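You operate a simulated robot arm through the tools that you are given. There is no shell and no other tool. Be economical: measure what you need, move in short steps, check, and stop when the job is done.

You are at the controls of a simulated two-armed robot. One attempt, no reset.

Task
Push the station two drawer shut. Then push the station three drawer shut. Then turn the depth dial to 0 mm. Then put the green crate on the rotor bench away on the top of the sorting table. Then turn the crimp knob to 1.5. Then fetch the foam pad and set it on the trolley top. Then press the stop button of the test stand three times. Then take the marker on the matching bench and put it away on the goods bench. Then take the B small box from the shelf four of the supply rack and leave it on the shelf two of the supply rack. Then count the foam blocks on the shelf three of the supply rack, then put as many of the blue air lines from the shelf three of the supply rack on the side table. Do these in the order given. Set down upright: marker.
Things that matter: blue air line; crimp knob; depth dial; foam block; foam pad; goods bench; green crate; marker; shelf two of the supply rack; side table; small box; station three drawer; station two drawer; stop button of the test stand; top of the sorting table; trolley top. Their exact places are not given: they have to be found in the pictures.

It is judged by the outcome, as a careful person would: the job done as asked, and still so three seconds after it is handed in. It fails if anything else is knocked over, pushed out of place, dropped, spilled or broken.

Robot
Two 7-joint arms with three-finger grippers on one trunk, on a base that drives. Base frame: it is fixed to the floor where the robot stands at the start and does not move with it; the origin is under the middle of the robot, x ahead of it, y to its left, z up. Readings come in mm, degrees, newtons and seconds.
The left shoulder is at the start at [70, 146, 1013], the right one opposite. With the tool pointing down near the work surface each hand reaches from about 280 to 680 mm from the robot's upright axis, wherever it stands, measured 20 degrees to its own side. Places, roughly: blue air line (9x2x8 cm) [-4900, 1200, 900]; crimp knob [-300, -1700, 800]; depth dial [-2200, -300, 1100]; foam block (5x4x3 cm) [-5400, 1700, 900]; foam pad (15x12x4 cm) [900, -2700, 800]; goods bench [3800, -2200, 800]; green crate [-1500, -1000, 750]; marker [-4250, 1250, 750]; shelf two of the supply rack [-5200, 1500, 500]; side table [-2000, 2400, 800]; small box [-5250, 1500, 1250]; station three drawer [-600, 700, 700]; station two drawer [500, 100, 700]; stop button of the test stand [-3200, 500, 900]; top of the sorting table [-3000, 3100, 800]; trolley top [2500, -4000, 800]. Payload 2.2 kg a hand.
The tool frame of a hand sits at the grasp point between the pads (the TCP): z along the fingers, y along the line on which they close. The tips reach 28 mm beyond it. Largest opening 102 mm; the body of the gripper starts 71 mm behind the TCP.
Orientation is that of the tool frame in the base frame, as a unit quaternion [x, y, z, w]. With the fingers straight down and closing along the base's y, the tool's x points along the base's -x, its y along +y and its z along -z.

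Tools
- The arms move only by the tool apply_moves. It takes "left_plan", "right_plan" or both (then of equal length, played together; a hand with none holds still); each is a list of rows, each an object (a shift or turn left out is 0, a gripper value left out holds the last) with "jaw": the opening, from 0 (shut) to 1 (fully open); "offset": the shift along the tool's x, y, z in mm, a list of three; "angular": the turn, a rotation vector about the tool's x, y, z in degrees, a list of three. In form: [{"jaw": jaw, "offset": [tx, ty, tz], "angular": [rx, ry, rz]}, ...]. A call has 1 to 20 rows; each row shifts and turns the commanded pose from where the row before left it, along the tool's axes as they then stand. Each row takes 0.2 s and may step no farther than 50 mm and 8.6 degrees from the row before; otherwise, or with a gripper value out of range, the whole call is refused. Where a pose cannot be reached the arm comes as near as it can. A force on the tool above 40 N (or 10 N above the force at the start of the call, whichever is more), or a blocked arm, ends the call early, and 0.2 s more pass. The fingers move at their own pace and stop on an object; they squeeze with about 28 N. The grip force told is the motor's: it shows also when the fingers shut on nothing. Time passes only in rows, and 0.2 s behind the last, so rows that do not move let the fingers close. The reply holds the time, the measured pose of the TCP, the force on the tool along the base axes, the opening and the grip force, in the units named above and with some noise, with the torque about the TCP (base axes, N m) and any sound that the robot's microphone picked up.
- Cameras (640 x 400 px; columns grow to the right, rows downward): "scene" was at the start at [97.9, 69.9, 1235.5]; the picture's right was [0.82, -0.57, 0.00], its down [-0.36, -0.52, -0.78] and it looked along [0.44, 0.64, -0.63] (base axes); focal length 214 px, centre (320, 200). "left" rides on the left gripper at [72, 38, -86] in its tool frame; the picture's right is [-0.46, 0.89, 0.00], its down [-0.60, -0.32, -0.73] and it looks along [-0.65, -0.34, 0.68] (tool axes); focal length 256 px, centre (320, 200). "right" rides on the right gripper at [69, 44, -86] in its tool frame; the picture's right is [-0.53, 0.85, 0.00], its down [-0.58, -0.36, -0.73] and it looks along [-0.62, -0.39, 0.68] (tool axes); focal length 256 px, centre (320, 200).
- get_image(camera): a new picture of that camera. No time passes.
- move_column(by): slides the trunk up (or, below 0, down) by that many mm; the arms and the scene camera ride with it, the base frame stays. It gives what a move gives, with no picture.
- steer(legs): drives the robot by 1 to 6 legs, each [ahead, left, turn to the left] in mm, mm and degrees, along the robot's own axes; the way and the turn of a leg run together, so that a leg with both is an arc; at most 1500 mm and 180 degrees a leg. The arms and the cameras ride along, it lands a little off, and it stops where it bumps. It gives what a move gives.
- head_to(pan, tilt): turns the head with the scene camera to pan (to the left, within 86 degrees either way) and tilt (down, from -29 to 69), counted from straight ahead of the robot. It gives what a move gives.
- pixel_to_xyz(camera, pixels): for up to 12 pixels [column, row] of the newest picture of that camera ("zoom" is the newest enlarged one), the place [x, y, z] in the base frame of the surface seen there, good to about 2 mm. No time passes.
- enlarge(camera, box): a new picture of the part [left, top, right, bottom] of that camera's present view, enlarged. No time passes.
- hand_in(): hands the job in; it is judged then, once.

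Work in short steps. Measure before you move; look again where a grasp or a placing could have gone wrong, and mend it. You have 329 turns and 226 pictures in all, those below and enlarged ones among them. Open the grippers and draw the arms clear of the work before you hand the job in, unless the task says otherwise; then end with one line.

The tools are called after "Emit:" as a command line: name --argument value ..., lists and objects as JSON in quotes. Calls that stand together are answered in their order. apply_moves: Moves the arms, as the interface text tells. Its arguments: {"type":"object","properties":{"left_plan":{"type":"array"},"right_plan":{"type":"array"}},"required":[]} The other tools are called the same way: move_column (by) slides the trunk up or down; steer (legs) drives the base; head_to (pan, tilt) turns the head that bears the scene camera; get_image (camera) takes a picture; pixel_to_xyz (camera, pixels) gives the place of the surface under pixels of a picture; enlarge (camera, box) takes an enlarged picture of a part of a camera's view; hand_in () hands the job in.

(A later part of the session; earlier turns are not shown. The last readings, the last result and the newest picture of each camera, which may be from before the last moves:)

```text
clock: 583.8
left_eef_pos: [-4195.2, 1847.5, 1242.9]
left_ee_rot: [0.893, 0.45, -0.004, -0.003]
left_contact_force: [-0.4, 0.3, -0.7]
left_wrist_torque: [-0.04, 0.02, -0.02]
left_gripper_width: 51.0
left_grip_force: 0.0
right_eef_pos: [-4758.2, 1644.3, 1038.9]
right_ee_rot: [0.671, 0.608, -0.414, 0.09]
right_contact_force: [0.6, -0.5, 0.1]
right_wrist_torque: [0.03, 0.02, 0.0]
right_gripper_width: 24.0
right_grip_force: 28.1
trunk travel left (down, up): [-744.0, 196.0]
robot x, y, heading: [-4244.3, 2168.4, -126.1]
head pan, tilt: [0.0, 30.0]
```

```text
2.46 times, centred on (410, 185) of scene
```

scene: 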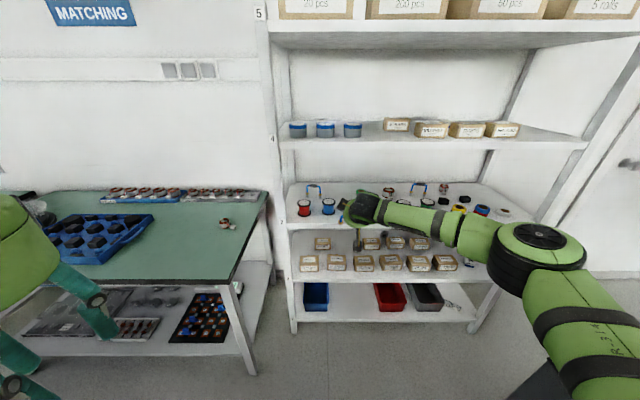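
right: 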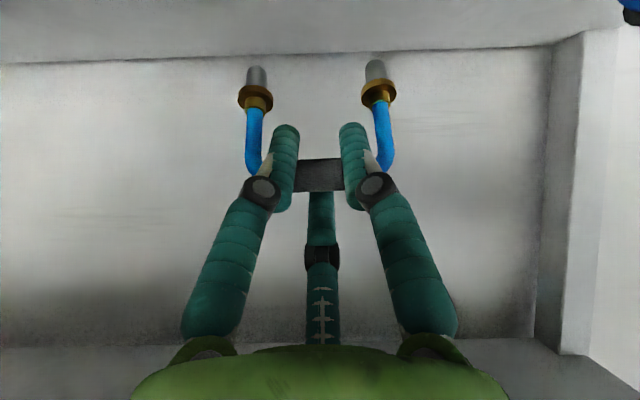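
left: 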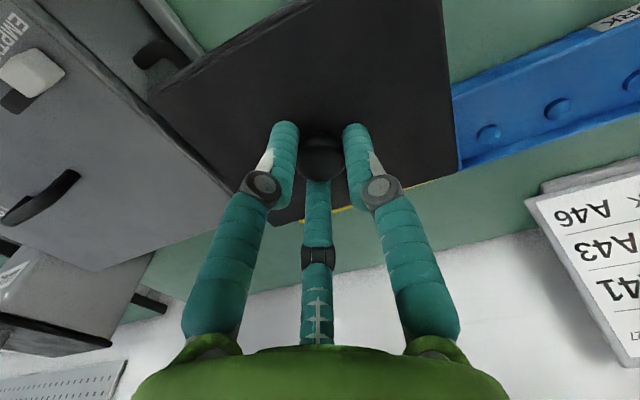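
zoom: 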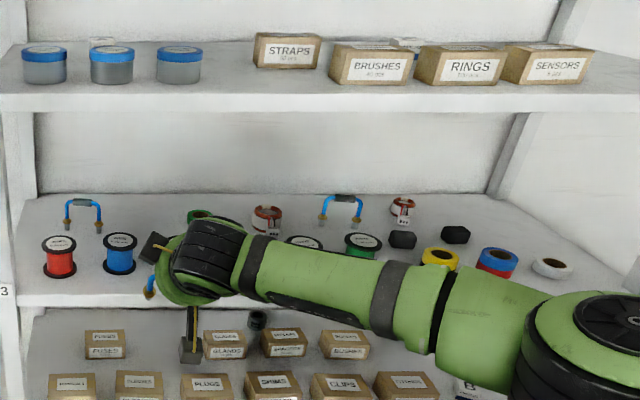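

I turn around toward the station side and sidestep along the aisle to face the side table.

Emit:
steer --legs '[[0, 0, 180], [0, -1500, 0], [150, -100, 0]]'

Emit:
head_to --pan -5 --tilt 25

Emit:
get_image --camera "scene"

```text
clock: 599.8
left_eef_pos: [-2886.7, 1747.5, 1243.3]
left_ee_rot: [-0.48, 0.877, -0.001, 0.005]
left_contact_force: [-0.1, 0.3, 0.1]
left_wrist_torque: [0.01, 0.01, -0.04]
left_gripper_width: 51.3
left_grip_force: 0.1
right_eef_pos: [-2338.6, 1988.8, 1041.1]
right_ee_rot: [-0.632, 0.649, 0.102, 0.411]
right_contact_force: [-0.3, -0.4, -0.4]
right_wrist_torque: [0.0, 0.0, 0.01]
right_gripper_width: 24.3
right_grip_force: 27.4
trunk travel left (down, up): [-744.0, 196.0]
robot x, y, heading: [-2816.5, 1431.7, 57.9]
head pan, tilt: [0.0, 30.0]
```

```text
clock: 600.4
left_eef_pos: [-2883.3, 1747.6, 1243.5]
left_ee_rot: [-0.48, 0.877, -0.001, 0.004]
left_contact_force: [0.6, -0.3, 0.6]
left_wrist_torque: [0.0, 0.0, 0.01]
left_gripper_width: 50.9
left_grip_force: 0.2
right_eef_pos: [-2337.1, 1990.3, 1039.2]
right_ee_rot: [-0.631, 0.65, 0.105, 0.411]
right_contact_force: [0.9, 0.7, -1.1]
right_wrist_torque: [0.02, 0.03, -0.01]
right_gripper_width: 24.2
right_grip_force: 28.0
trunk travel left (down, up): [-744.0, 196.0]
robot x, y, heading: [-2814.8, 1430.7, 58.1]
head pan, tilt: [-5.0, 25.0]
```

```text
31 pictures are left
```

scene: 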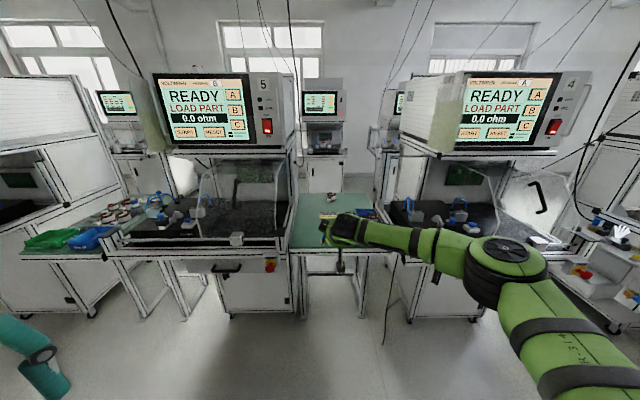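

The side table is ahead at (330,230). I enlarge and measure its free area.

Emit:
enlarge --camera "scene" --box '[270, 180, 420, 275]'

Emit:
pixel_to_xyz --camera "scene" --pixels '[[300, 240], [310, 225], [305, 200], [320, 245], [362, 245], [365, 210], [297, 247], [345, 198], [390, 240], [330, 247]]'

```text
4.21 times, centred on (345, 228) of scene
```

zoom: 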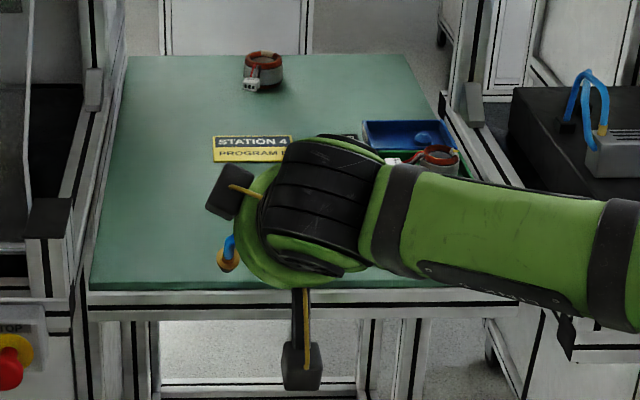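

```text
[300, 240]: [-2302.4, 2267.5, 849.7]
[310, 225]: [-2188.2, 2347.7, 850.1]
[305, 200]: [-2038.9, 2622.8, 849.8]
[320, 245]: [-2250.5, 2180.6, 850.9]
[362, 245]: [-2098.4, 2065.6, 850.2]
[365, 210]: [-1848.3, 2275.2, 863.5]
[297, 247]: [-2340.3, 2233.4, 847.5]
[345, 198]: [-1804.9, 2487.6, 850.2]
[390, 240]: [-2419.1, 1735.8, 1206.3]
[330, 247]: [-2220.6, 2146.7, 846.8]
```

Table z 850; front-left free area u −3190…−3000, n 450–650. I'll set AL2 at n 560, u −3130.

Emit:
steer --legs '[[0, 0, -3.9], [0, 120, 0], [305, 0, 0]]'

Emit:
apply_moves --right_plan '[{"angular": [-4, 6.93, 0]}, {"angular": [-4, 6.93, 0]}, {"angular": [-1, 1.73, 0]}, {}]'

Emit:
get_image --camera "scene"

```text
clock: 603.8
left_eef_pos: [-2781.2, 2068.6, 1243.5]
left_ee_rot: [-0.451, 0.892, -0.001, 0.004]
left_contact_force: [0.4, 0.6, 0.0]
left_wrist_torque: [0.06, -0.01, -0.02]
left_gripper_width: 50.9
left_grip_force: 0.1
right_eef_pos: [-2218.4, 2273.7, 1039.6]
right_ee_rot: [-0.609, 0.67, 0.091, 0.415]
right_contact_force: [0.6, -0.6, -1.2]
right_wrist_torque: [0.02, 0.02, 0.02]
right_gripper_width: 24.3
right_grip_force: 27.6
trunk travel left (down, up): [-744.0, 196.0]
robot x, y, heading: [-2734.7, 1748.4, 54.1]
head pan, tilt: [-5.0, 25.0]
```

```text
clock: 604.8
left_eef_pos: [-2780.4, 2068.5, 1244.2]
left_ee_rot: [-0.451, 0.893, -0.001, 0.003]
left_contact_force: [-1.1, -0.8, -0.1]
left_wrist_torque: [0.05, 0.02, -0.03]
left_gripper_width: 51.2
left_grip_force: 0.0
right_eef_pos: [-2217.7, 2274.4, 1040.0]
right_ee_rot: [-0.647, 0.711, 0.059, 0.27]
right_contact_force: [-0.6, -0.6, 0.2]
right_wrist_torque: [0.03, 0.0, 0.0]
right_gripper_width: 24.3
right_grip_force: 28.3
trunk travel left (down, up): [-744.0, 196.0]
robot x, y, heading: [-2730.6, 1748.5, 54.0]
head pan, tilt: [-5.0, 25.0]
```

```text
29 pictures are left
```

scene: 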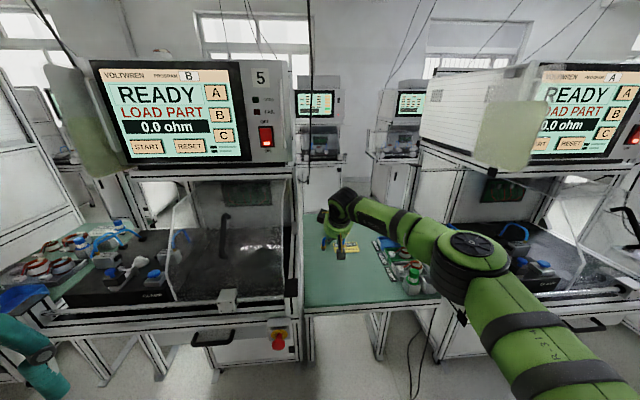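

In place above the spot. I lower 108 mm, then finely to contact.

Emit:
apply_moves --right_plan '[{"offset": [12.4, 7.15, 22.9]}, {"offset": [12.4, 7.15, 22.9]}, {"offset": [12.4, 7.15, 22.9]}, {"offset": [11.5, 6.6, 21.2]}, {}]'

Emit:
get_image --camera "right"

```text
clock: 606.0
left_eef_pos: [-2780.0, 2069.6, 1242.9]
left_ee_rot: [-0.451, 0.893, -0.003, 0.005]
left_contact_force: [0.6, 0.4, 0.4]
left_wrist_torque: [-0.05, -0.01, -0.02]
left_gripper_width: 51.1
left_grip_force: 0.0
right_eef_pos: [-2217.7, 2274.4, 935.5]
right_ee_rot: [-0.646, 0.711, 0.059, 0.27]
right_contact_force: [1.0, -0.5, -0.8]
right_wrist_torque: [-0.01, -0.02, -0.01]
right_gripper_width: 24.4
right_grip_force: 28.2
trunk travel left (down, up): [-744.0, 196.0]
robot x, y, heading: [-2732.4, 1747.7, 53.9]
head pan, tilt: [-5.0, 25.0]
```

```text
28 pictures are left
```

right: 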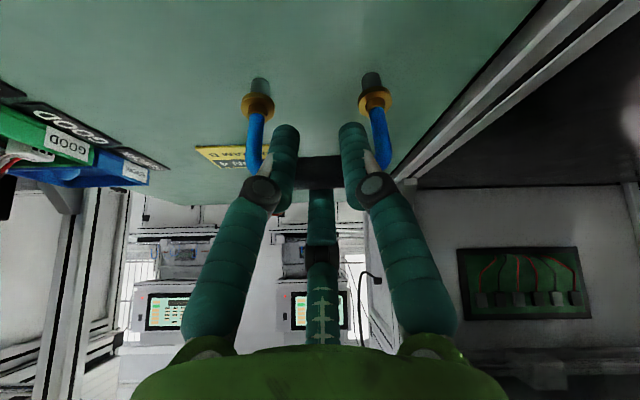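

Emit:
apply_moves --right_plan '[{"offset": [1.6, 0.9, 3]}, {"offset": [1.4, 0.8, 2.5]}, {"offset": [0.7, 0.4, 1.3]}, {}]'

```text
clock: 607.0
left_eef_pos: [-2780.6, 2068.8, 1243.4]
left_ee_rot: [-0.45, 0.893, -0.002, 0.005]
left_contact_force: [-0.2, -0.1, 0.3]
left_wrist_torque: [0.0, -0.01, -0.05]
left_gripper_width: 50.9
left_grip_force: 0.0
right_eef_pos: [-2217.7, 2273.5, 928.5]
right_ee_rot: [-0.646, 0.71, 0.06, 0.273]
right_contact_force: [1.2, 0.7, 6.8]
right_wrist_torque: [0.34, 0.03, 0.01]
right_gripper_width: 24.0
right_grip_force: 28.4
trunk travel left (down, up): [-744.0, 196.0]
robot x, y, heading: [-2732.9, 1746.0, 54.1]
head pan, tilt: [-5.0, 25.0]
```

Contact at 6.8 N. I open slowly.

Emit:
apply_moves --right_plan '[{"jaw": 0.3}, {}, {"jaw": 0.57}, {}]'

Emit:
get_image --camera "right"

```text
clock: 608.0
left_eef_pos: [-2781.4, 2069.9, 1243.6]
left_ee_rot: [-0.45, 0.893, -0.004, 0.004]
left_contact_force: [-0.1, 0.2, 0.5]
left_wrist_torque: [-0.01, 0.02, 0.01]
left_gripper_width: 51.0
left_grip_force: 0.1
right_eef_pos: [-2217.4, 2276.2, 925.8]
right_ee_rot: [-0.646, 0.711, 0.059, 0.271]
right_contact_force: [0.3, 0.0, -0.3]
right_wrist_torque: [-0.02, 0.05, -0.01]
right_gripper_width: 58.4
right_grip_force: 0.1
trunk travel left (down, up): [-744.0, 196.0]
robot x, y, heading: [-2733.3, 1748.8, 54.0]
head pan, tilt: [-5.0, 25.0]
```

```text
27 pictures are left
```

right: 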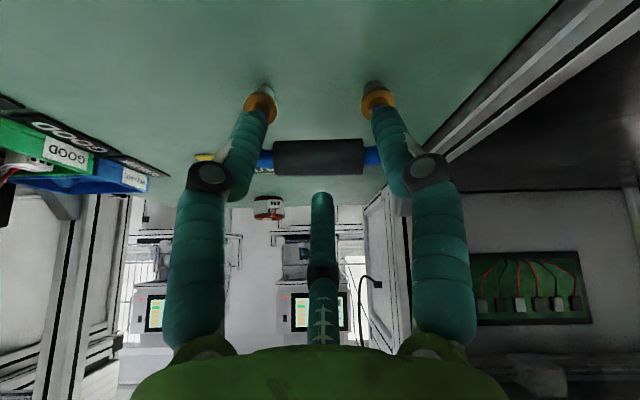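

AL2 stands on the side table. I rise 50 mm vertically and back away.

Emit:
apply_moves --right_plan '[{"offset": [-6.9, -4, -12.7]}, {"offset": [-6.9, -4, -12.7]}, {"offset": [-9.2, -5.3, -17]}, {}]'

Emit:
steer --legs '[[-420, 0, 0]]'

Emit:
enlarge --camera "scene" --box '[270, 180, 430, 290]'

```text
clock: 609.0
left_eef_pos: [-2780.7, 2069.6, 1244.1]
left_ee_rot: [-0.451, 0.892, -0.002, 0.004]
left_contact_force: [0.3, 0.7, 0.0]
left_wrist_torque: [-0.03, -0.02, 0.0]
left_gripper_width: 51.0
left_grip_force: 0.1
right_eef_pos: [-2219.2, 2275.1, 976.5]
right_ee_rot: [-0.646, 0.711, 0.059, 0.27]
right_contact_force: [0.6, -1.1, -0.6]
right_wrist_torque: [-0.02, -0.01, -0.01]
right_gripper_width: 58.3
right_grip_force: 0.1
trunk travel left (down, up): [-744.0, 196.0]
robot x, y, heading: [-2731.3, 1748.9, 54.3]
head pan, tilt: [-5.0, 25.0]
```

```text
clock: 611.6
left_eef_pos: [-3025.5, 1730.7, 1242.4]
left_ee_rot: [-0.453, 0.891, -0.004, 0.003]
left_contact_force: [-0.8, 0.9, 0.3]
left_wrist_torque: [-0.04, 0.02, -0.02]
left_gripper_width: 51.1
left_grip_force: 0.0
right_eef_pos: [-2464.6, 1938.3, 975.6]
right_ee_rot: [-0.648, 0.71, 0.059, 0.27]
right_contact_force: [-0.1, 0.1, -0.3]
right_wrist_torque: [0.03, -0.04, -0.01]
right_gripper_width: 57.9
right_grip_force: 0.1
trunk travel left (down, up): [-744.0, 196.0]
robot x, y, heading: [-2974.4, 1406.3, 54.2]
head pan, tilt: [-5.0, 25.0]
```

```text
3.64 times, centred on (350, 235) of scene
```

zoom: 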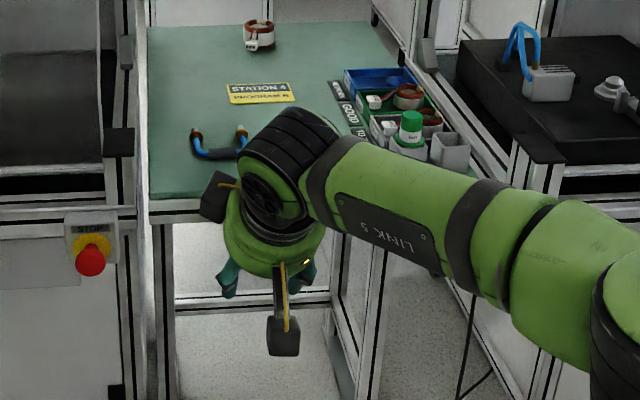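

AL2 toppled gently onto its side but lies safely on the side table (only the marker must stand upright). Back for AL3: I reset the hand, turn around and sidestep to the rack.

Emit:
apply_moves --right_plan '[{"jaw": 0, "angular": [4, -6.93, 0]}, {"offset": [-7.8, -4.5, -10.7]}, {}]'

Emit:
steer --legs '[[-100, 0, 0], [0, 0, -180], [0, -1500, 0], [0, -395, 0]]'

Emit:
head_to --pan 0 --tilt 30

Emit:
get_image --camera "scene"

```text
clock: 612.4
left_eef_pos: [-3027.4, 1728.9, 1243.9]
left_ee_rot: [-0.452, 0.892, -0.002, 0.005]
left_contact_force: [-0.1, -0.4, -0.2]
left_wrist_torque: [0.02, -0.01, -0.04]
left_gripper_width: 50.8
left_grip_force: 0.0
right_eef_pos: [-2466.2, 1938.1, 990.0]
right_ee_rot: [-0.633, 0.694, 0.074, 0.336]
right_contact_force: [-0.2, 0.0, 0.0]
right_wrist_torque: [0.0, 0.02, 0.01]
right_gripper_width: 1.9
right_grip_force: 27.7
trunk travel left (down, up): [-744.0, 196.0]
robot x, y, heading: [-2976.8, 1410.6, 54.4]
head pan, tilt: [-5.0, 25.0]
```

```text
clock: 629.9
left_eef_pos: [-4554.4, 2066.9, 1243.0]
left_ee_rot: [0.886, 0.464, -0.004, -0.002]
left_contact_force: [0.1, -0.6, -0.1]
left_wrist_torque: [0.0, -0.01, 0.0]
left_gripper_width: 51.2
left_grip_force: 0.0
right_eef_pos: [-5108.6, 1845.1, 989.9]
right_ee_rot: [0.685, 0.643, -0.334, 0.079]
right_contact_force: [-0.1, -0.5, 0.2]
right_wrist_torque: [0.02, -0.02, -0.03]
right_gripper_width: 2.1
right_grip_force: 27.9
trunk travel left (down, up): [-744.0, 196.0]
robot x, y, heading: [-4617.2, 2392.0, -124.3]
head pan, tilt: [-5.0, 25.0]
```

```text
clock: 630.6
left_eef_pos: [-4555.2, 2066.2, 1242.6]
left_ee_rot: [0.886, 0.463, -0.004, -0.002]
left_contact_force: [-0.2, 0.5, -0.4]
left_wrist_torque: [-0.02, 0.03, -0.02]
left_gripper_width: 50.9
left_grip_force: 0.1
right_eef_pos: [-5110.1, 1845.8, 990.3]
right_ee_rot: [0.686, 0.642, -0.334, 0.078]
right_contact_force: [-0.5, 0.4, -0.8]
right_wrist_torque: [0.02, -0.01, 0.01]
right_gripper_width: 2.3
right_grip_force: 28.3
trunk travel left (down, up): [-744.0, 196.0]
robot x, y, heading: [-4614.2, 2388.6, -124.3]
head pan, tilt: [0.0, 30.0]
```

```text
25 pictures are left
```

scene: 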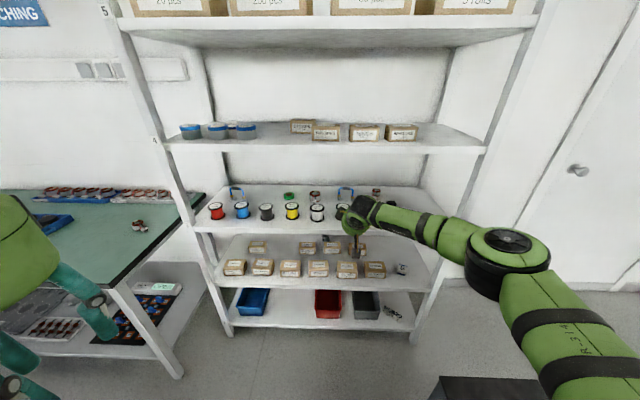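

All spools stand. I measure AL3 at (345,188) and the white/green spools.

Emit:
pixel_to_xyz --camera "scene" --pixels '[[346, 187], [340, 188], [352, 188], [316, 206], [354, 193]]'

Emit:
enlarge --camera "scene" --box '[280, 170, 400, 230]'

```text
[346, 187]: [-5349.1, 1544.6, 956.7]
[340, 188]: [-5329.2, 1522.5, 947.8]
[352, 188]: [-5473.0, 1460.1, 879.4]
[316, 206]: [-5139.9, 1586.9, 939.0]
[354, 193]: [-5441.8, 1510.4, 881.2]
```

```text
5.33 times, centred on (340, 200) of scene
```

zoom: 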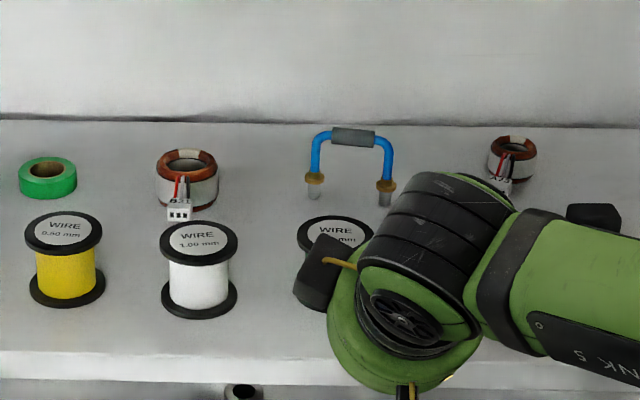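

AL3's bar centre: n −1876, u −5242, z 951. I correct the heading by −1.5° and drive ahead 285 over the green spool.

Emit:
steer --legs '[[0, 0, -1.5], [285, 0, 0]]'

Emit:
apply_moves --right_plan '[{}]'

Emit:
get_image --camera "right"

```text
clock: 632.9
left_eef_pos: [-4728.7, 1835.5, 1243.9]
left_ee_rot: [0.893, 0.451, -0.005, -0.003]
left_contact_force: [-0.3, -1.3, 0.9]
left_wrist_torque: [-0.03, -0.02, -0.01]
left_gripper_width: 51.0
left_grip_force: 0.1
right_eef_pos: [-5290.9, 1629.2, 991.0]
right_ee_rot: [0.694, 0.632, -0.337, 0.074]
right_contact_force: [-0.6, 0.2, 0.1]
right_wrist_torque: [0.03, 0.02, 0.04]
right_gripper_width: 2.1
right_grip_force: 27.6
trunk travel left (down, up): [-744.0, 196.0]
robot x, y, heading: [-4780.0, 2153.9, -126.0]
head pan, tilt: [0.0, 30.0]
```

```text
clock: 633.3
left_eef_pos: [-4730.4, 1836.7, 1244.1]
left_ee_rot: [0.892, 0.452, -0.004, -0.003]
left_contact_force: [0.1, 0.0, 0.0]
left_wrist_torque: [-0.01, 0.0, 0.0]
left_gripper_width: 51.1
left_grip_force: 0.0
right_eef_pos: [-5292.4, 1630.2, 990.0]
right_ee_rot: [0.694, 0.632, -0.336, 0.074]
right_contact_force: [0.7, 0.1, 0.0]
right_wrist_torque: [0.01, -0.01, 0.02]
right_gripper_width: 2.3
right_grip_force: 27.5
trunk travel left (down, up): [-744.0, 196.0]
robot x, y, heading: [-4778.1, 2157.2, -125.9]
head pan, tilt: [0.0, 30.0]
```

```text
23 pictures are left
```

right: 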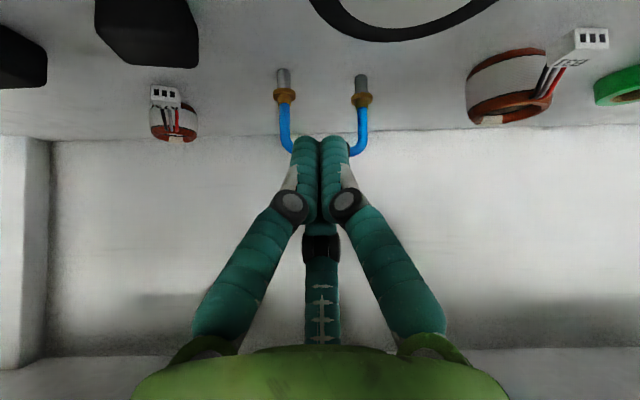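

Same picture as with AL2. I repeat: lower, steepen, open, and move ahead 88.

Emit:
apply_moves --right_plan '[{"offset": [7.8, 4.5, 10.7]}, {"angular": [-4, 6.93, 0], "jaw": 0.57}, {}, {"offset": [-17.8, -6.4, 11.7]}, {"offset": [-16.2, -9.3, 11.7]}, {"offset": [-16.2, -9.3, 11.7]}, {"offset": [-16.2, -9.3, 11.7]}, {}]'

Emit:
get_image --camera "right"

Emit:
pixel_to_xyz --camera "right" --pixels '[[318, 145], [290, 145], [345, 145]]'

```text
clock: 635.1
left_eef_pos: [-4730.1, 1834.1, 1244.8]
left_ee_rot: [0.892, 0.451, -0.004, -0.002]
left_contact_force: [0.8, -0.3, 0.6]
left_wrist_torque: [0.0, 0.04, -0.01]
left_gripper_width: 51.0
left_grip_force: 0.2
right_eef_pos: [-5296.6, 1619.1, 975.1]
right_ee_rot: [0.711, 0.646, -0.27, 0.06]
right_contact_force: [-0.2, 0.3, 0.3]
right_wrist_torque: [-0.02, -0.03, -0.02]
right_gripper_width: 58.1
right_grip_force: 0.0
right hand out of reach, approached as far as the arm can: row 4, 5, 6, 7
trunk travel left (down, up): [-744.0, 196.0]
robot x, y, heading: [-4779.5, 2155.7, -125.9]
head pan, tilt: [0.0, 30.0]
```

```text
22 pictures are left
```

right: 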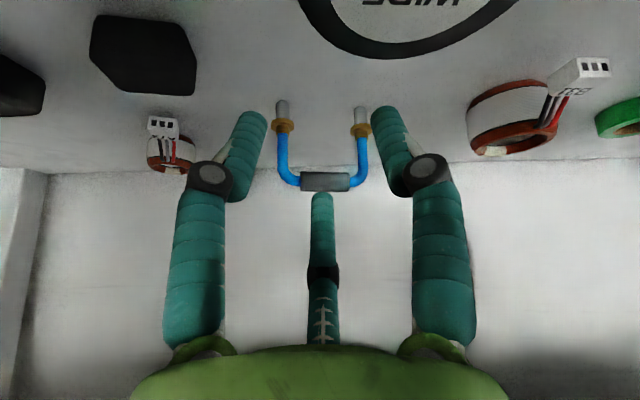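

```text
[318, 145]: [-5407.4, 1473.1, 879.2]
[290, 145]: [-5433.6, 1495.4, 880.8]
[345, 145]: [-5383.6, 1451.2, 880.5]
```

The arm is at full stretch, so I use the base: raise 5 mm and drive 76 ahead.

Emit:
move_column --by 5

Emit:
steer --legs '[[38, 0, 0], [36, 3, 0]]'

Emit:
get_image --camera "right"

Emit:
pixel_to_xyz --camera "right" --pixels '[[318, 145], [318, 137], [318, 153], [295, 145], [345, 145]]'

```text
clock: 635.7
left_eef_pos: [-4730.0, 1834.8, 1249.4]
left_ee_rot: [0.892, 0.451, -0.004, -0.002]
left_contact_force: [-0.8, -0.1, -0.7]
left_wrist_torque: [0.03, 0.03, 0.02]
left_gripper_width: 51.2
left_grip_force: 0.0
right_eef_pos: [-5296.6, 1618.5, 981.5]
right_ee_rot: [0.711, 0.647, -0.271, 0.059]
right_contact_force: [0.2, 0.3, -0.2]
right_wrist_torque: [0.0, 0.03, 0.01]
right_gripper_width: 57.8
right_grip_force: 0.1
trunk travel left (down, up): [-749.0, 191.0]
robot x, y, heading: [-4779.0, 2154.0, -125.7]
head pan, tilt: [0.0, 30.0]
```

```text
clock: 637.0
left_eef_pos: [-4770.5, 1784.6, 1251.0]
left_ee_rot: [0.892, 0.452, -0.006, 0.001]
left_contact_force: [-0.4, 0.5, 0.3]
left_wrist_torque: [0.0, 0.0, -0.01]
left_gripper_width: 51.1
left_grip_force: 0.2
right_eef_pos: [-5332.9, 1570.5, 967.8]
right_ee_rot: [0.712, 0.649, -0.261, 0.06]
right_contact_force: [0.2, 0.1, 0.1]
right_wrist_torque: [0.0, 0.0, -0.01]
right_gripper_width: 58.0
right_grip_force: 0.1
trunk travel left (down, up): [-749.0, 191.0]
robot x, y, heading: [-4817.3, 2095.1, -125.7]
head pan, tilt: [0.0, 30.0]
```

```text
21 pictures are left
```

right: 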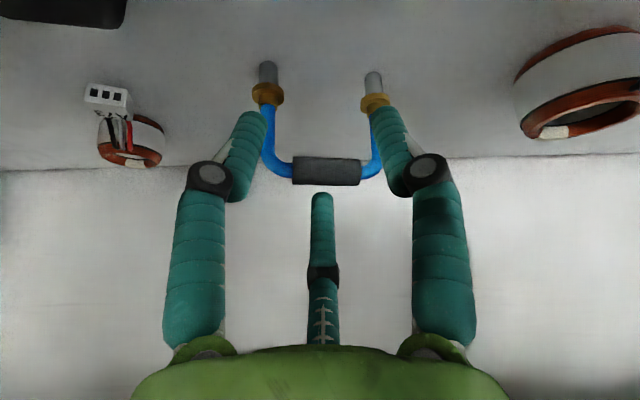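

```text
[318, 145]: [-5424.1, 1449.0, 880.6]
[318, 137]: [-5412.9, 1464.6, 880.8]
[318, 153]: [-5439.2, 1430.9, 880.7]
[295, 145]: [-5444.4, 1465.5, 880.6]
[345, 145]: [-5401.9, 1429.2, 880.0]
```

The forearm presses on shelf 4 again (hand 13 mm below command). I lower the trunk 14 to relieve it, then drive 16 ahead and lower with the trunk to the grip height.

Emit:
move_column --by -14

Emit:
steer --legs '[[16, 0, 0]]'

Emit:
move_column --by -8

Emit:
get_image --camera "right"

```text
clock: 637.6
left_eef_pos: [-4771.9, 1777.5, 1236.1]
left_ee_rot: [0.893, 0.451, -0.005, -0.001]
left_contact_force: [-0.6, 0.9, -0.6]
left_wrist_torque: [-0.04, -0.01, 0.05]
left_gripper_width: 50.7
left_grip_force: 0.0
right_eef_pos: [-5333.5, 1564.8, 950.7]
right_ee_rot: [0.713, 0.649, -0.26, 0.056]
right_contact_force: [0.2, 0.7, -1.2]
right_wrist_torque: [-0.01, -0.03, 0.01]
right_gripper_width: 58.2
right_grip_force: 0.1
trunk travel left (down, up): [-735.0, 205.0]
robot x, y, heading: [-4816.6, 2094.7, -125.9]
head pan, tilt: [0.0, 30.0]
```

```text
clock: 638.4
left_eef_pos: [-4777.7, 1764.5, 1235.8]
left_ee_rot: [0.892, 0.451, -0.006, -0.002]
left_contact_force: [0.6, 0.7, -0.1]
left_wrist_torque: [0.0, 0.03, 0.0]
left_gripper_width: 50.8
left_grip_force: 0.1
right_eef_pos: [-5339.7, 1552.8, 951.2]
right_ee_rot: [0.711, 0.65, -0.26, 0.056]
right_contact_force: [0.2, -0.1, -0.1]
right_wrist_torque: [0.0, 0.02, 0.02]
right_gripper_width: 58.3
right_grip_force: 0.1
trunk travel left (down, up): [-735.0, 205.0]
robot x, y, heading: [-4828.2, 2086.1, -125.9]
head pan, tilt: [0.0, 30.0]
```

```text
clock: 639.0
left_eef_pos: [-4779.8, 1761.3, 1226.3]
left_ee_rot: [0.892, 0.451, -0.005, -0.003]
left_contact_force: [0.6, -0.6, -0.7]
left_wrist_torque: [0.01, 0.02, 0.01]
left_gripper_width: 51.0
left_grip_force: 0.0
right_eef_pos: [-5342.2, 1550.6, 941.9]
right_ee_rot: [0.712, 0.651, -0.259, 0.056]
right_contact_force: [-0.1, 0.5, -0.3]
right_wrist_torque: [0.0, -0.02, -0.02]
right_gripper_width: 57.9
right_grip_force: 0.1
trunk travel left (down, up): [-727.0, 213.0]
robot x, y, heading: [-4831.4, 2079.9, -125.9]
head pan, tilt: [0.0, 30.0]
```

```text
20 pictures are left
```

right: 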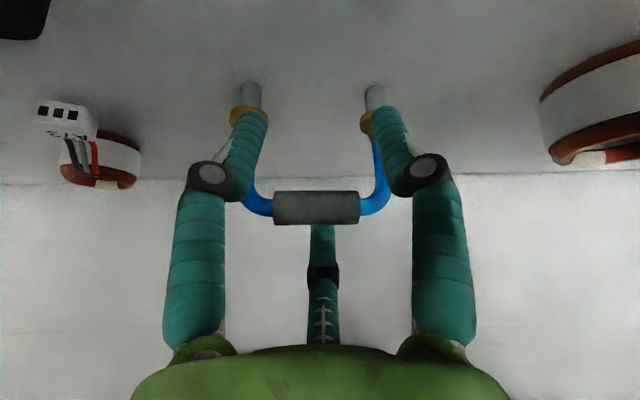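

The bar now sits about at the TCP between the fingers. I close.

Emit:
apply_moves --right_plan '[{"jaw": 0.3}, {}, {"jaw": 0}, {}, {}]'

Emit:
get_image --camera "right"

```text
clock: 640.1
left_eef_pos: [-4780.5, 1760.1, 1226.0]
left_ee_rot: [0.892, 0.451, -0.004, -0.003]
left_contact_force: [-0.2, 0.0, 0.6]
left_wrist_torque: [0.01, 0.0, -0.01]
left_gripper_width: 50.8
left_grip_force: 0.0
right_eef_pos: [-5341.7, 1549.6, 939.5]
right_ee_rot: [0.713, 0.65, -0.258, 0.055]
right_contact_force: [0.5, 0.8, 0.4]
right_wrist_torque: [0.0, 0.01, -0.03]
right_gripper_width: 21.4
right_grip_force: 28.0
trunk travel left (down, up): [-727.0, 213.0]
robot x, y, heading: [-4827.3, 2083.0, -125.7]
head pan, tilt: [0.0, 30.0]
```

```text
19 pictures are left
```

right: 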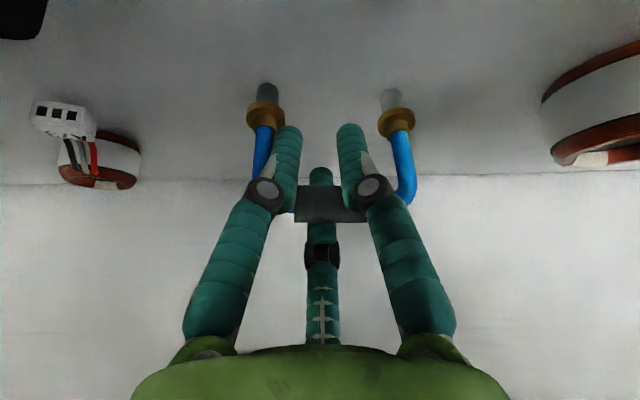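

AL3 is gripped with the bar near the TCP. I lift 10, tilt up 18°, and lift 55.

Emit:
apply_moves --right_plan '[{"offset": [-4.6, -2.65, -8.5]}, {"angular": [4, -6.93, 0]}, {"angular": [4, -6.93, 0]}, {"angular": [1, -1.73, 0]}, {"offset": [-12.3, -7.1, -11.9]}, {"offset": [-12.3, -7.1, -11.9]}, {"offset": [-12.3, -7.1, -11.9]}, {}]'

Emit:
get_image --camera "right"

Emit:
pixel_to_xyz --camera "right" --pixels '[[265, 92], [390, 97], [262, 110], [395, 118]]'

```text
clock: 642.0
left_eef_pos: [-4779.8, 1761.8, 1225.0]
left_ee_rot: [0.892, 0.452, -0.004, -0.002]
left_contact_force: [0.4, 0.0, -0.1]
left_wrist_torque: [-0.02, 0.01, 0.02]
left_gripper_width: 50.7
left_grip_force: 0.2
right_eef_pos: [-5340.1, 1550.4, 990.7]
right_ee_rot: [0.673, 0.62, -0.394, 0.084]
right_contact_force: [0.6, -0.7, -0.2]
right_wrist_torque: [0.01, -0.01, 0.01]
right_gripper_width: 21.5
right_grip_force: 28.0
trunk travel left (down, up): [-727.0, 213.0]
robot x, y, heading: [-4832.9, 2082.6, -125.9]
head pan, tilt: [0.0, 30.0]
```

```text
18 pictures are left
```

right: 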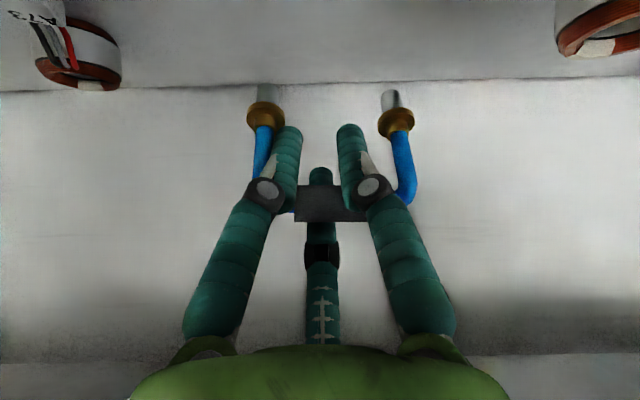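

```text
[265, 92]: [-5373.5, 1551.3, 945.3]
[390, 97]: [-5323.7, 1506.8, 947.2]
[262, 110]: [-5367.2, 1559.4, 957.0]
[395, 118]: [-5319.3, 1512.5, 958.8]
```

I need ~12 mm more: lower the trunk 40 (frees the forearm), then raise the hand 56 with the arm.

Emit:
move_column --by -40

Emit:
apply_moves --right_plan '[{"offset": [-12.3, -7.1, -11.9]}, {"offset": [-12.3, -7.1, -11.9]}, {"offset": [-12.3, -7.1, -11.9]}, {}]'

```text
clock: 642.8
left_eef_pos: [-4779.8, 1761.5, 1186.7]
left_ee_rot: [0.892, 0.451, -0.004, -0.003]
left_contact_force: [0.4, 0.8, 0.0]
left_wrist_torque: [-0.03, 0.02, -0.03]
left_gripper_width: 51.0
left_grip_force: 0.1
right_eef_pos: [-5344.2, 1546.0, 969.0]
right_ee_rot: [0.673, 0.614, -0.403, 0.088]
right_contact_force: [-0.1, -0.3, 0.5]
right_wrist_torque: [0.02, -0.01, 0.01]
right_gripper_width: 21.4
right_grip_force: 27.9
trunk travel left (down, up): [-687.0, 253.0]
robot x, y, heading: [-4829.3, 2081.3, -125.8]
head pan, tilt: [0.0, 30.0]
```

```text
clock: 643.8
left_eef_pos: [-4780.2, 1762.4, 1186.0]
left_ee_rot: [0.892, 0.451, -0.004, -0.002]
left_contact_force: [0.1, 0.2, 0.3]
left_wrist_torque: [-0.02, 0.0, 0.02]
left_gripper_width: 51.1
left_grip_force: 0.1
right_eef_pos: [-5343.1, 1547.9, 1009.8]
right_ee_rot: [0.673, 0.62, -0.395, 0.085]
right_contact_force: [0.0, -0.5, -0.7]
right_wrist_torque: [0.0, -0.03, 0.03]
right_gripper_width: 21.0
right_grip_force: 28.0
trunk travel left (down, up): [-687.0, 253.0]
robot x, y, heading: [-4832.0, 2083.0, -126.0]
head pan, tilt: [0.0, 30.0]
```

Leg ends now ≈962, 23 mm above the spools. I ease 10 mm off the shelf contact and back out 430.

Emit:
apply_moves --right_plan '[{"offset": [7.6, 4.4, 7.3]}, {}]'

Emit:
steer --legs '[[-430, 0, 0]]'

Emit:
get_image --camera "scene"

```text
clock: 644.4
left_eef_pos: [-4780.3, 1759.5, 1186.7]
left_ee_rot: [0.893, 0.451, -0.004, -0.003]
left_contact_force: [0.4, 0.4, 0.4]
left_wrist_torque: [-0.02, -0.01, 0.02]
left_gripper_width: 50.9
left_grip_force: 0.0
right_eef_pos: [-5345.6, 1546.3, 1010.2]
right_ee_rot: [0.674, 0.614, -0.403, 0.087]
right_contact_force: [-0.9, -0.6, 0.0]
right_wrist_torque: [-0.01, 0.01, -0.03]
right_gripper_width: 21.3
right_grip_force: 28.0
trunk travel left (down, up): [-687.0, 253.0]
robot x, y, heading: [-4831.2, 2082.8, -125.7]
head pan, tilt: [0.0, 30.0]
```

```text
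clock: 647.0
left_eef_pos: [-4530.8, 2108.0, 1186.3]
left_ee_rot: [0.892, 0.452, -0.004, -0.003]
left_contact_force: [-0.2, -0.3, 0.5]
left_wrist_torque: [-0.02, -0.02, -0.05]
left_gripper_width: 50.8
left_grip_force: 0.1
right_eef_pos: [-5094.1, 1891.4, 1010.6]
right_ee_rot: [0.673, 0.615, -0.402, 0.087]
right_contact_force: [0.6, 0.5, -0.4]
right_wrist_torque: [0.0, 0.03, 0.01]
right_gripper_width: 21.1
right_grip_force: 28.0
trunk travel left (down, up): [-687.0, 253.0]
robot x, y, heading: [-4580.5, 2427.9, -125.8]
head pan, tilt: [0.0, 30.0]
```

```text
17 pictures are left
```

scene: 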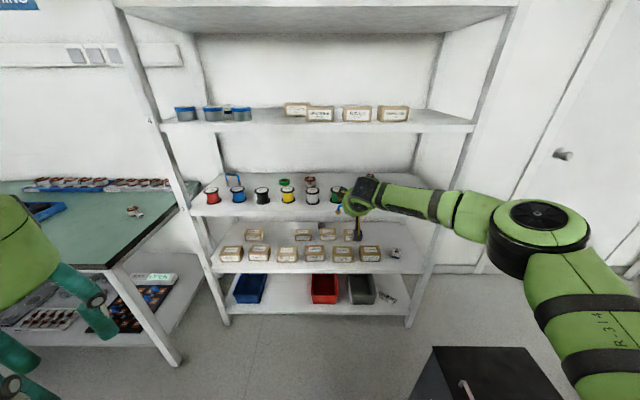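

All spools stand and AL3 is out. I turn around and sidestep to the side table, aiming at u −3005.

Emit:
steer --legs '[[0, 0, 180], [0, -1500, -1.5], [0, -500, 0]]'

Emit:
head_to --pan -5 --tilt 30

```text
clock: 664.4
left_eef_pos: [-2977.7, 1652.0, 1187.3]
left_ee_rot: [-0.474, 0.881, -0.002, 0.004]
left_contact_force: [0.1, -0.1, 0.1]
left_wrist_torque: [0.03, -0.01, 0.02]
left_gripper_width: 51.0
left_grip_force: 0.1
right_eef_pos: [-2423.9, 1893.7, 1011.9]
right_ee_rot: [-0.631, 0.657, 0.097, 0.4]
right_contact_force: [0.2, -0.1, -0.5]
right_wrist_torque: [-0.01, -0.01, 0.04]
right_gripper_width: 21.2
right_grip_force: 27.4
trunk travel left (down, up): [-687.0, 253.0]
robot x, y, heading: [-2914.4, 1329.8, 56.9]
head pan, tilt: [0.0, 30.0]
```

```text
clock: 665.1
left_eef_pos: [-2976.1, 1652.0, 1187.2]
left_ee_rot: [-0.473, 0.881, -0.002, 0.003]
left_contact_force: [0.3, -0.5, -0.8]
left_wrist_torque: [0.01, 0.02, -0.03]
left_gripper_width: 51.1
left_grip_force: 0.0
right_eef_pos: [-2420.8, 1893.0, 1011.5]
right_ee_rot: [-0.631, 0.657, 0.098, 0.401]
right_contact_force: [-1.0, -0.1, -0.2]
right_wrist_torque: [0.01, -0.02, -0.01]
right_gripper_width: 21.2
right_grip_force: 27.9
trunk travel left (down, up): [-687.0, 253.0]
robot x, y, heading: [-2909.4, 1331.7, 56.7]
head pan, tilt: [-5.0, 30.0]
```

Emit:
steer --legs '[[0, 0, -2.6], [250, -30, 0]]'

Emit:
get_image --camera "scene"

Emit:
enlarge --camera "scene" --box '[270, 160, 430, 270]'

```text
clock: 667.3
left_eef_pos: [-2795.1, 1836.7, 1186.7]
left_ee_rot: [-0.452, 0.892, -0.003, 0.004]
left_contact_force: [-1.2, 0.4, -0.7]
left_wrist_torque: [0.0, 0.0, 0.05]
left_gripper_width: 51.1
left_grip_force: 0.1
right_eef_pos: [-2229.2, 2050.5, 1012.5]
right_ee_rot: [-0.615, 0.672, 0.088, 0.403]
right_contact_force: [-0.2, -0.2, -0.5]
right_wrist_torque: [0.02, -0.02, 0.03]
right_gripper_width: 21.1
right_grip_force: 28.4
trunk travel left (down, up): [-687.0, 253.0]
robot x, y, heading: [-2744.9, 1515.2, 54.0]
head pan, tilt: [-5.0, 30.0]
```

```text
16 pictures are left
```

scene: 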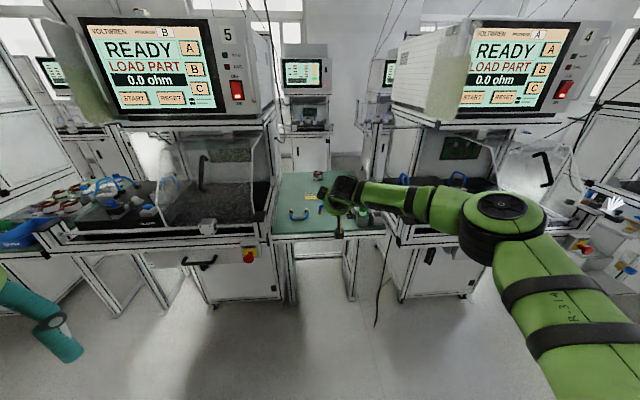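

```text
3.64 times, centred on (350, 215) of scene
```

zoom: 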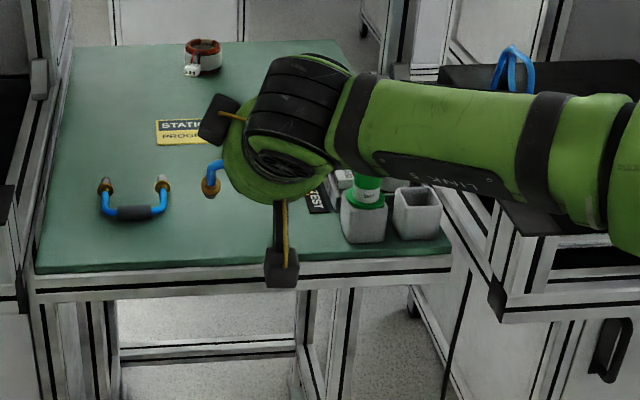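

I measure AL2, the socket holder on the right, and the table between them.

Emit:
pixel_to_xyz --camera "zoom" --pixels '[[135, 212], [165, 190], [342, 225], [250, 230], [220, 240], [305, 205], [180, 160], [250, 262]]'

```text
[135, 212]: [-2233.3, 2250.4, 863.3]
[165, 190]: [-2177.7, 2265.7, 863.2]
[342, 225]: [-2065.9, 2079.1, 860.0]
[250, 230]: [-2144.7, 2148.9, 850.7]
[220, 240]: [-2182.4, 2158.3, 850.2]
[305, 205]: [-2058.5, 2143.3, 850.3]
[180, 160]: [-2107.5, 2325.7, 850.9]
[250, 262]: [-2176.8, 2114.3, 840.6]
```

Free gap u −3085…−2925; the hand is centred at −3007. I drive 140 ahead, tilt back down 18°, and lower to ~6 mm above.

Emit:
steer --legs '[[141, 0, 0]]'

Emit:
apply_moves --right_plan '[{"angular": [-4, 6.93, 0]}, {"angular": [-4, 6.93, 0]}, {"angular": [-1, 1.73, 0]}, {"offset": [11.5, 6.6, 21.2]}, {"offset": [11.5, 6.6, 21.2]}, {"offset": [11.5, 6.6, 21.2]}, {}]'

Emit:
get_image --camera "right"

Emit:
pixel_to_xyz --camera "right" --pixels '[[265, 90], [390, 95], [265, 80], [390, 85], [330, 60]]'

```text
clock: 668.6
left_eef_pos: [-2713.6, 1948.8, 1185.9]
left_ee_rot: [-0.451, 0.892, -0.002, 0.005]
left_contact_force: [-0.6, 0.7, -0.9]
left_wrist_torque: [0.01, 0.0, 0.03]
left_gripper_width: 51.1
left_grip_force: 0.1
right_eef_pos: [-2148.9, 2162.8, 1012.7]
right_ee_rot: [-0.615, 0.672, 0.088, 0.403]
right_contact_force: [0.3, 0.0, -0.3]
right_wrist_torque: [0.02, 0.05, -0.01]
right_gripper_width: 20.9
right_grip_force: 28.4
trunk travel left (down, up): [-687.0, 253.0]
robot x, y, heading: [-2666.1, 1628.2, 54.2]
head pan, tilt: [-5.0, 30.0]
```

```text
clock: 670.2
left_eef_pos: [-2712.5, 1950.1, 1185.7]
left_ee_rot: [-0.452, 0.892, -0.004, 0.005]
left_contact_force: [0.2, 0.8, -0.2]
left_wrist_torque: [-0.02, 0.01, -0.02]
left_gripper_width: 51.2
left_grip_force: 0.1
right_eef_pos: [-2144.9, 2167.8, 935.5]
right_ee_rot: [-0.644, 0.705, 0.063, 0.291]
right_contact_force: [0.2, -0.2, 0.7]
right_wrist_torque: [-0.03, -0.02, 0.0]
right_gripper_width: 21.5
right_grip_force: 28.2
right hand out of reach, approached as far as the arm can: row 2
trunk travel left (down, up): [-687.0, 253.0]
robot x, y, heading: [-2664.0, 1626.2, 54.2]
head pan, tilt: [-5.0, 30.0]
```

```text
14 pictures are left
```

right: 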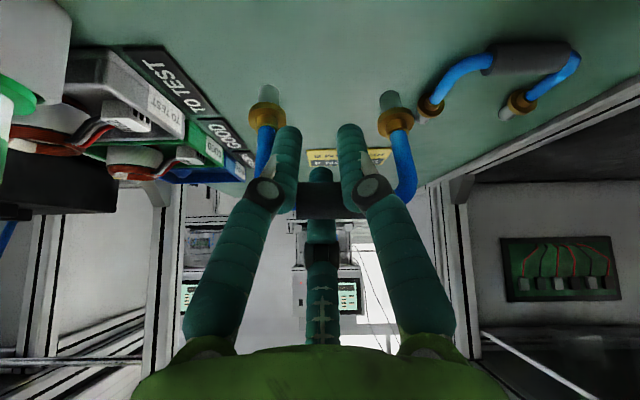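

```text
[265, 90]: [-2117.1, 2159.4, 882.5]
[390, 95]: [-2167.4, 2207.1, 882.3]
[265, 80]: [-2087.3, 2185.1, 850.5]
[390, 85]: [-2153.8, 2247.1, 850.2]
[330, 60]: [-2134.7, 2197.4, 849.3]
```

The line leans ~4°; I correct the pitch by +4°, lower 22 by trunk, then finely by arm.

Emit:
apply_moves --right_plan '[{"angular": [-2, 3.46, 0]}, {}]'

Emit:
move_column --by -22

Emit:
apply_moves --right_plan '[{"offset": [0.9, 0.5, 1.7]}, {}]'

```text
clock: 670.8
left_eef_pos: [-2713.2, 1948.6, 1185.7]
left_ee_rot: [-0.452, 0.892, -0.003, 0.004]
left_contact_force: [0.1, 0.3, 0.2]
left_wrist_torque: [0.0, -0.03, 0.01]
left_gripper_width: 51.0
left_grip_force: 0.0
right_eef_pos: [-2146.0, 2167.3, 935.9]
right_ee_rot: [-0.644, 0.705, 0.063, 0.291]
right_contact_force: [0.5, -0.2, -0.7]
right_wrist_torque: [0.03, 0.0, 0.0]
right_gripper_width: 21.1
right_grip_force: 27.6
right hand out of reach, approached as far as the arm can: row 1
trunk travel left (down, up): [-687.0, 253.0]
robot x, y, heading: [-2664.6, 1629.6, 54.3]
head pan, tilt: [-5.0, 30.0]
```

```text
clock: 671.5
left_eef_pos: [-2712.1, 1948.3, 1165.0]
left_ee_rot: [-0.452, 0.892, -0.002, 0.003]
left_contact_force: [-0.1, -0.9, 0.0]
left_wrist_torque: [-0.02, -0.01, 0.01]
left_gripper_width: 51.0
left_grip_force: 0.1
right_eef_pos: [-2146.1, 2167.6, 912.8]
right_ee_rot: [-0.644, 0.705, 0.063, 0.291]
right_contact_force: [-0.6, 0.2, 0.0]
right_wrist_torque: [0.01, 0.0, 0.0]
right_gripper_width: 21.1
right_grip_force: 27.9
trunk travel left (down, up): [-665.0, 275.0]
robot x, y, heading: [-2661.6, 1626.1, 54.0]
head pan, tilt: [-5.0, 30.0]
```

```text
clock: 672.1
left_eef_pos: [-2712.0, 1949.9, 1164.5]
left_ee_rot: [-0.453, 0.892, -0.003, 0.004]
left_contact_force: [-0.1, -0.1, -0.2]
left_wrist_torque: [-0.01, -0.01, -0.02]
left_gripper_width: 51.0
left_grip_force: 0.1
right_eef_pos: [-2145.2, 2168.1, 913.6]
right_ee_rot: [-0.643, 0.705, 0.063, 0.292]
right_contact_force: [1.0, -0.2, -0.7]
right_wrist_torque: [-0.06, 0.0, 0.01]
right_gripper_width: 21.3
right_grip_force: 28.3
trunk travel left (down, up): [-665.0, 275.0]
robot x, y, heading: [-2661.9, 1628.8, 54.0]
head pan, tilt: [-5.0, 30.0]
```

The reach limit blocks the pitch correction, but 4° lean is within its footing. I lower by trunk 4 mm.

Emit:
move_column --by -4

Emit:
move_column --by -2

```text
clock: 672.6
left_eef_pos: [-2713.0, 1948.1, 1159.8]
left_ee_rot: [-0.451, 0.893, -0.002, 0.005]
left_contact_force: [0.0, -0.3, -0.5]
left_wrist_torque: [0.0, -0.02, -0.02]
left_gripper_width: 51.0
left_grip_force: 0.1
right_eef_pos: [-2146.8, 2168.2, 909.8]
right_ee_rot: [-0.644, 0.704, 0.063, 0.293]
right_contact_force: [-0.3, 0.4, 5.8]
right_wrist_torque: [-0.05, -0.18, -0.01]
right_gripper_width: 20.8
right_grip_force: 27.7
trunk travel left (down, up): [-661.0, 279.0]
robot x, y, heading: [-2664.9, 1629.6, 53.9]
head pan, tilt: [-5.0, 30.0]
```

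```text
clock: 673.1
left_eef_pos: [-2714.0, 1946.8, 1160.0]
left_ee_rot: [-0.451, 0.892, -0.002, 0.005]
left_contact_force: [0.7, 0.8, -0.2]
left_wrist_torque: [0.0, 0.01, 0.0]
left_gripper_width: 50.8
left_grip_force: 0.1
right_eef_pos: [-2147.0, 2168.5, 909.9]
right_ee_rot: [-0.643, 0.704, 0.063, 0.294]
right_contact_force: [0.2, -0.2, 11.3]
right_wrist_torque: [-0.07, -0.37, -0.06]
right_gripper_width: 21.3
right_grip_force: 27.9
trunk travel left (down, up): [-659.0, 281.0]
robot x, y, heading: [-2666.2, 1625.9, 54.2]
head pan, tilt: [-5.0, 30.0]
```

Firm contact (11 N). I relieve 2 mm, open slowly and wide, and look.

Emit:
move_column --by 2

Emit:
apply_moves --right_plan '[{"jaw": 0.26}, {"jaw": 0.32}, {"jaw": 0.45}, {"jaw": 0.65}, {}]'

Emit:
get_image --camera "right"

```text
clock: 673.6
left_eef_pos: [-2715.2, 1948.3, 1161.1]
left_ee_rot: [-0.452, 0.892, -0.003, 0.005]
left_contact_force: [0.0, 0.2, 0.1]
left_wrist_torque: [-0.02, 0.04, 0.0]
left_gripper_width: 51.3
left_grip_force: 0.1
right_eef_pos: [-2147.9, 2166.3, 909.6]
right_ee_rot: [-0.645, 0.704, 0.063, 0.291]
right_contact_force: [-0.5, -0.6, 9.6]
right_wrist_torque: [0.01, -0.29, 0.05]
right_gripper_width: 21.0
right_grip_force: 27.8
trunk travel left (down, up): [-661.0, 279.0]
robot x, y, heading: [-2665.9, 1627.7, 54.3]
head pan, tilt: [-5.0, 30.0]
```

```text
clock: 674.9
left_eef_pos: [-2712.1, 1948.9, 1160.2]
left_ee_rot: [-0.451, 0.893, -0.003, 0.004]
left_contact_force: [-0.1, -0.4, 0.2]
left_wrist_torque: [-0.02, 0.0, 0.01]
left_gripper_width: 51.2
left_grip_force: 0.2
right_eef_pos: [-2146.2, 2168.1, 907.9]
right_ee_rot: [-0.644, 0.705, 0.063, 0.29]
right_contact_force: [0.7, -0.2, 0.1]
right_wrist_torque: [0.03, 0.01, 0.0]
right_gripper_width: 66.5
right_grip_force: 0.0
trunk travel left (down, up): [-661.0, 279.0]
robot x, y, heading: [-2666.5, 1627.3, 54.2]
head pan, tilt: [-5.0, 30.0]
```

```text
13 pictures are left
```

right: 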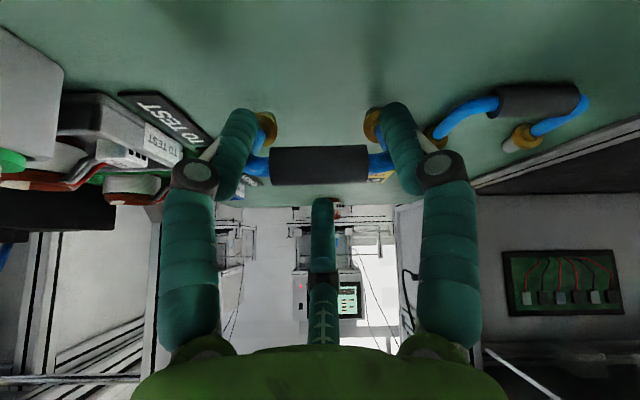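

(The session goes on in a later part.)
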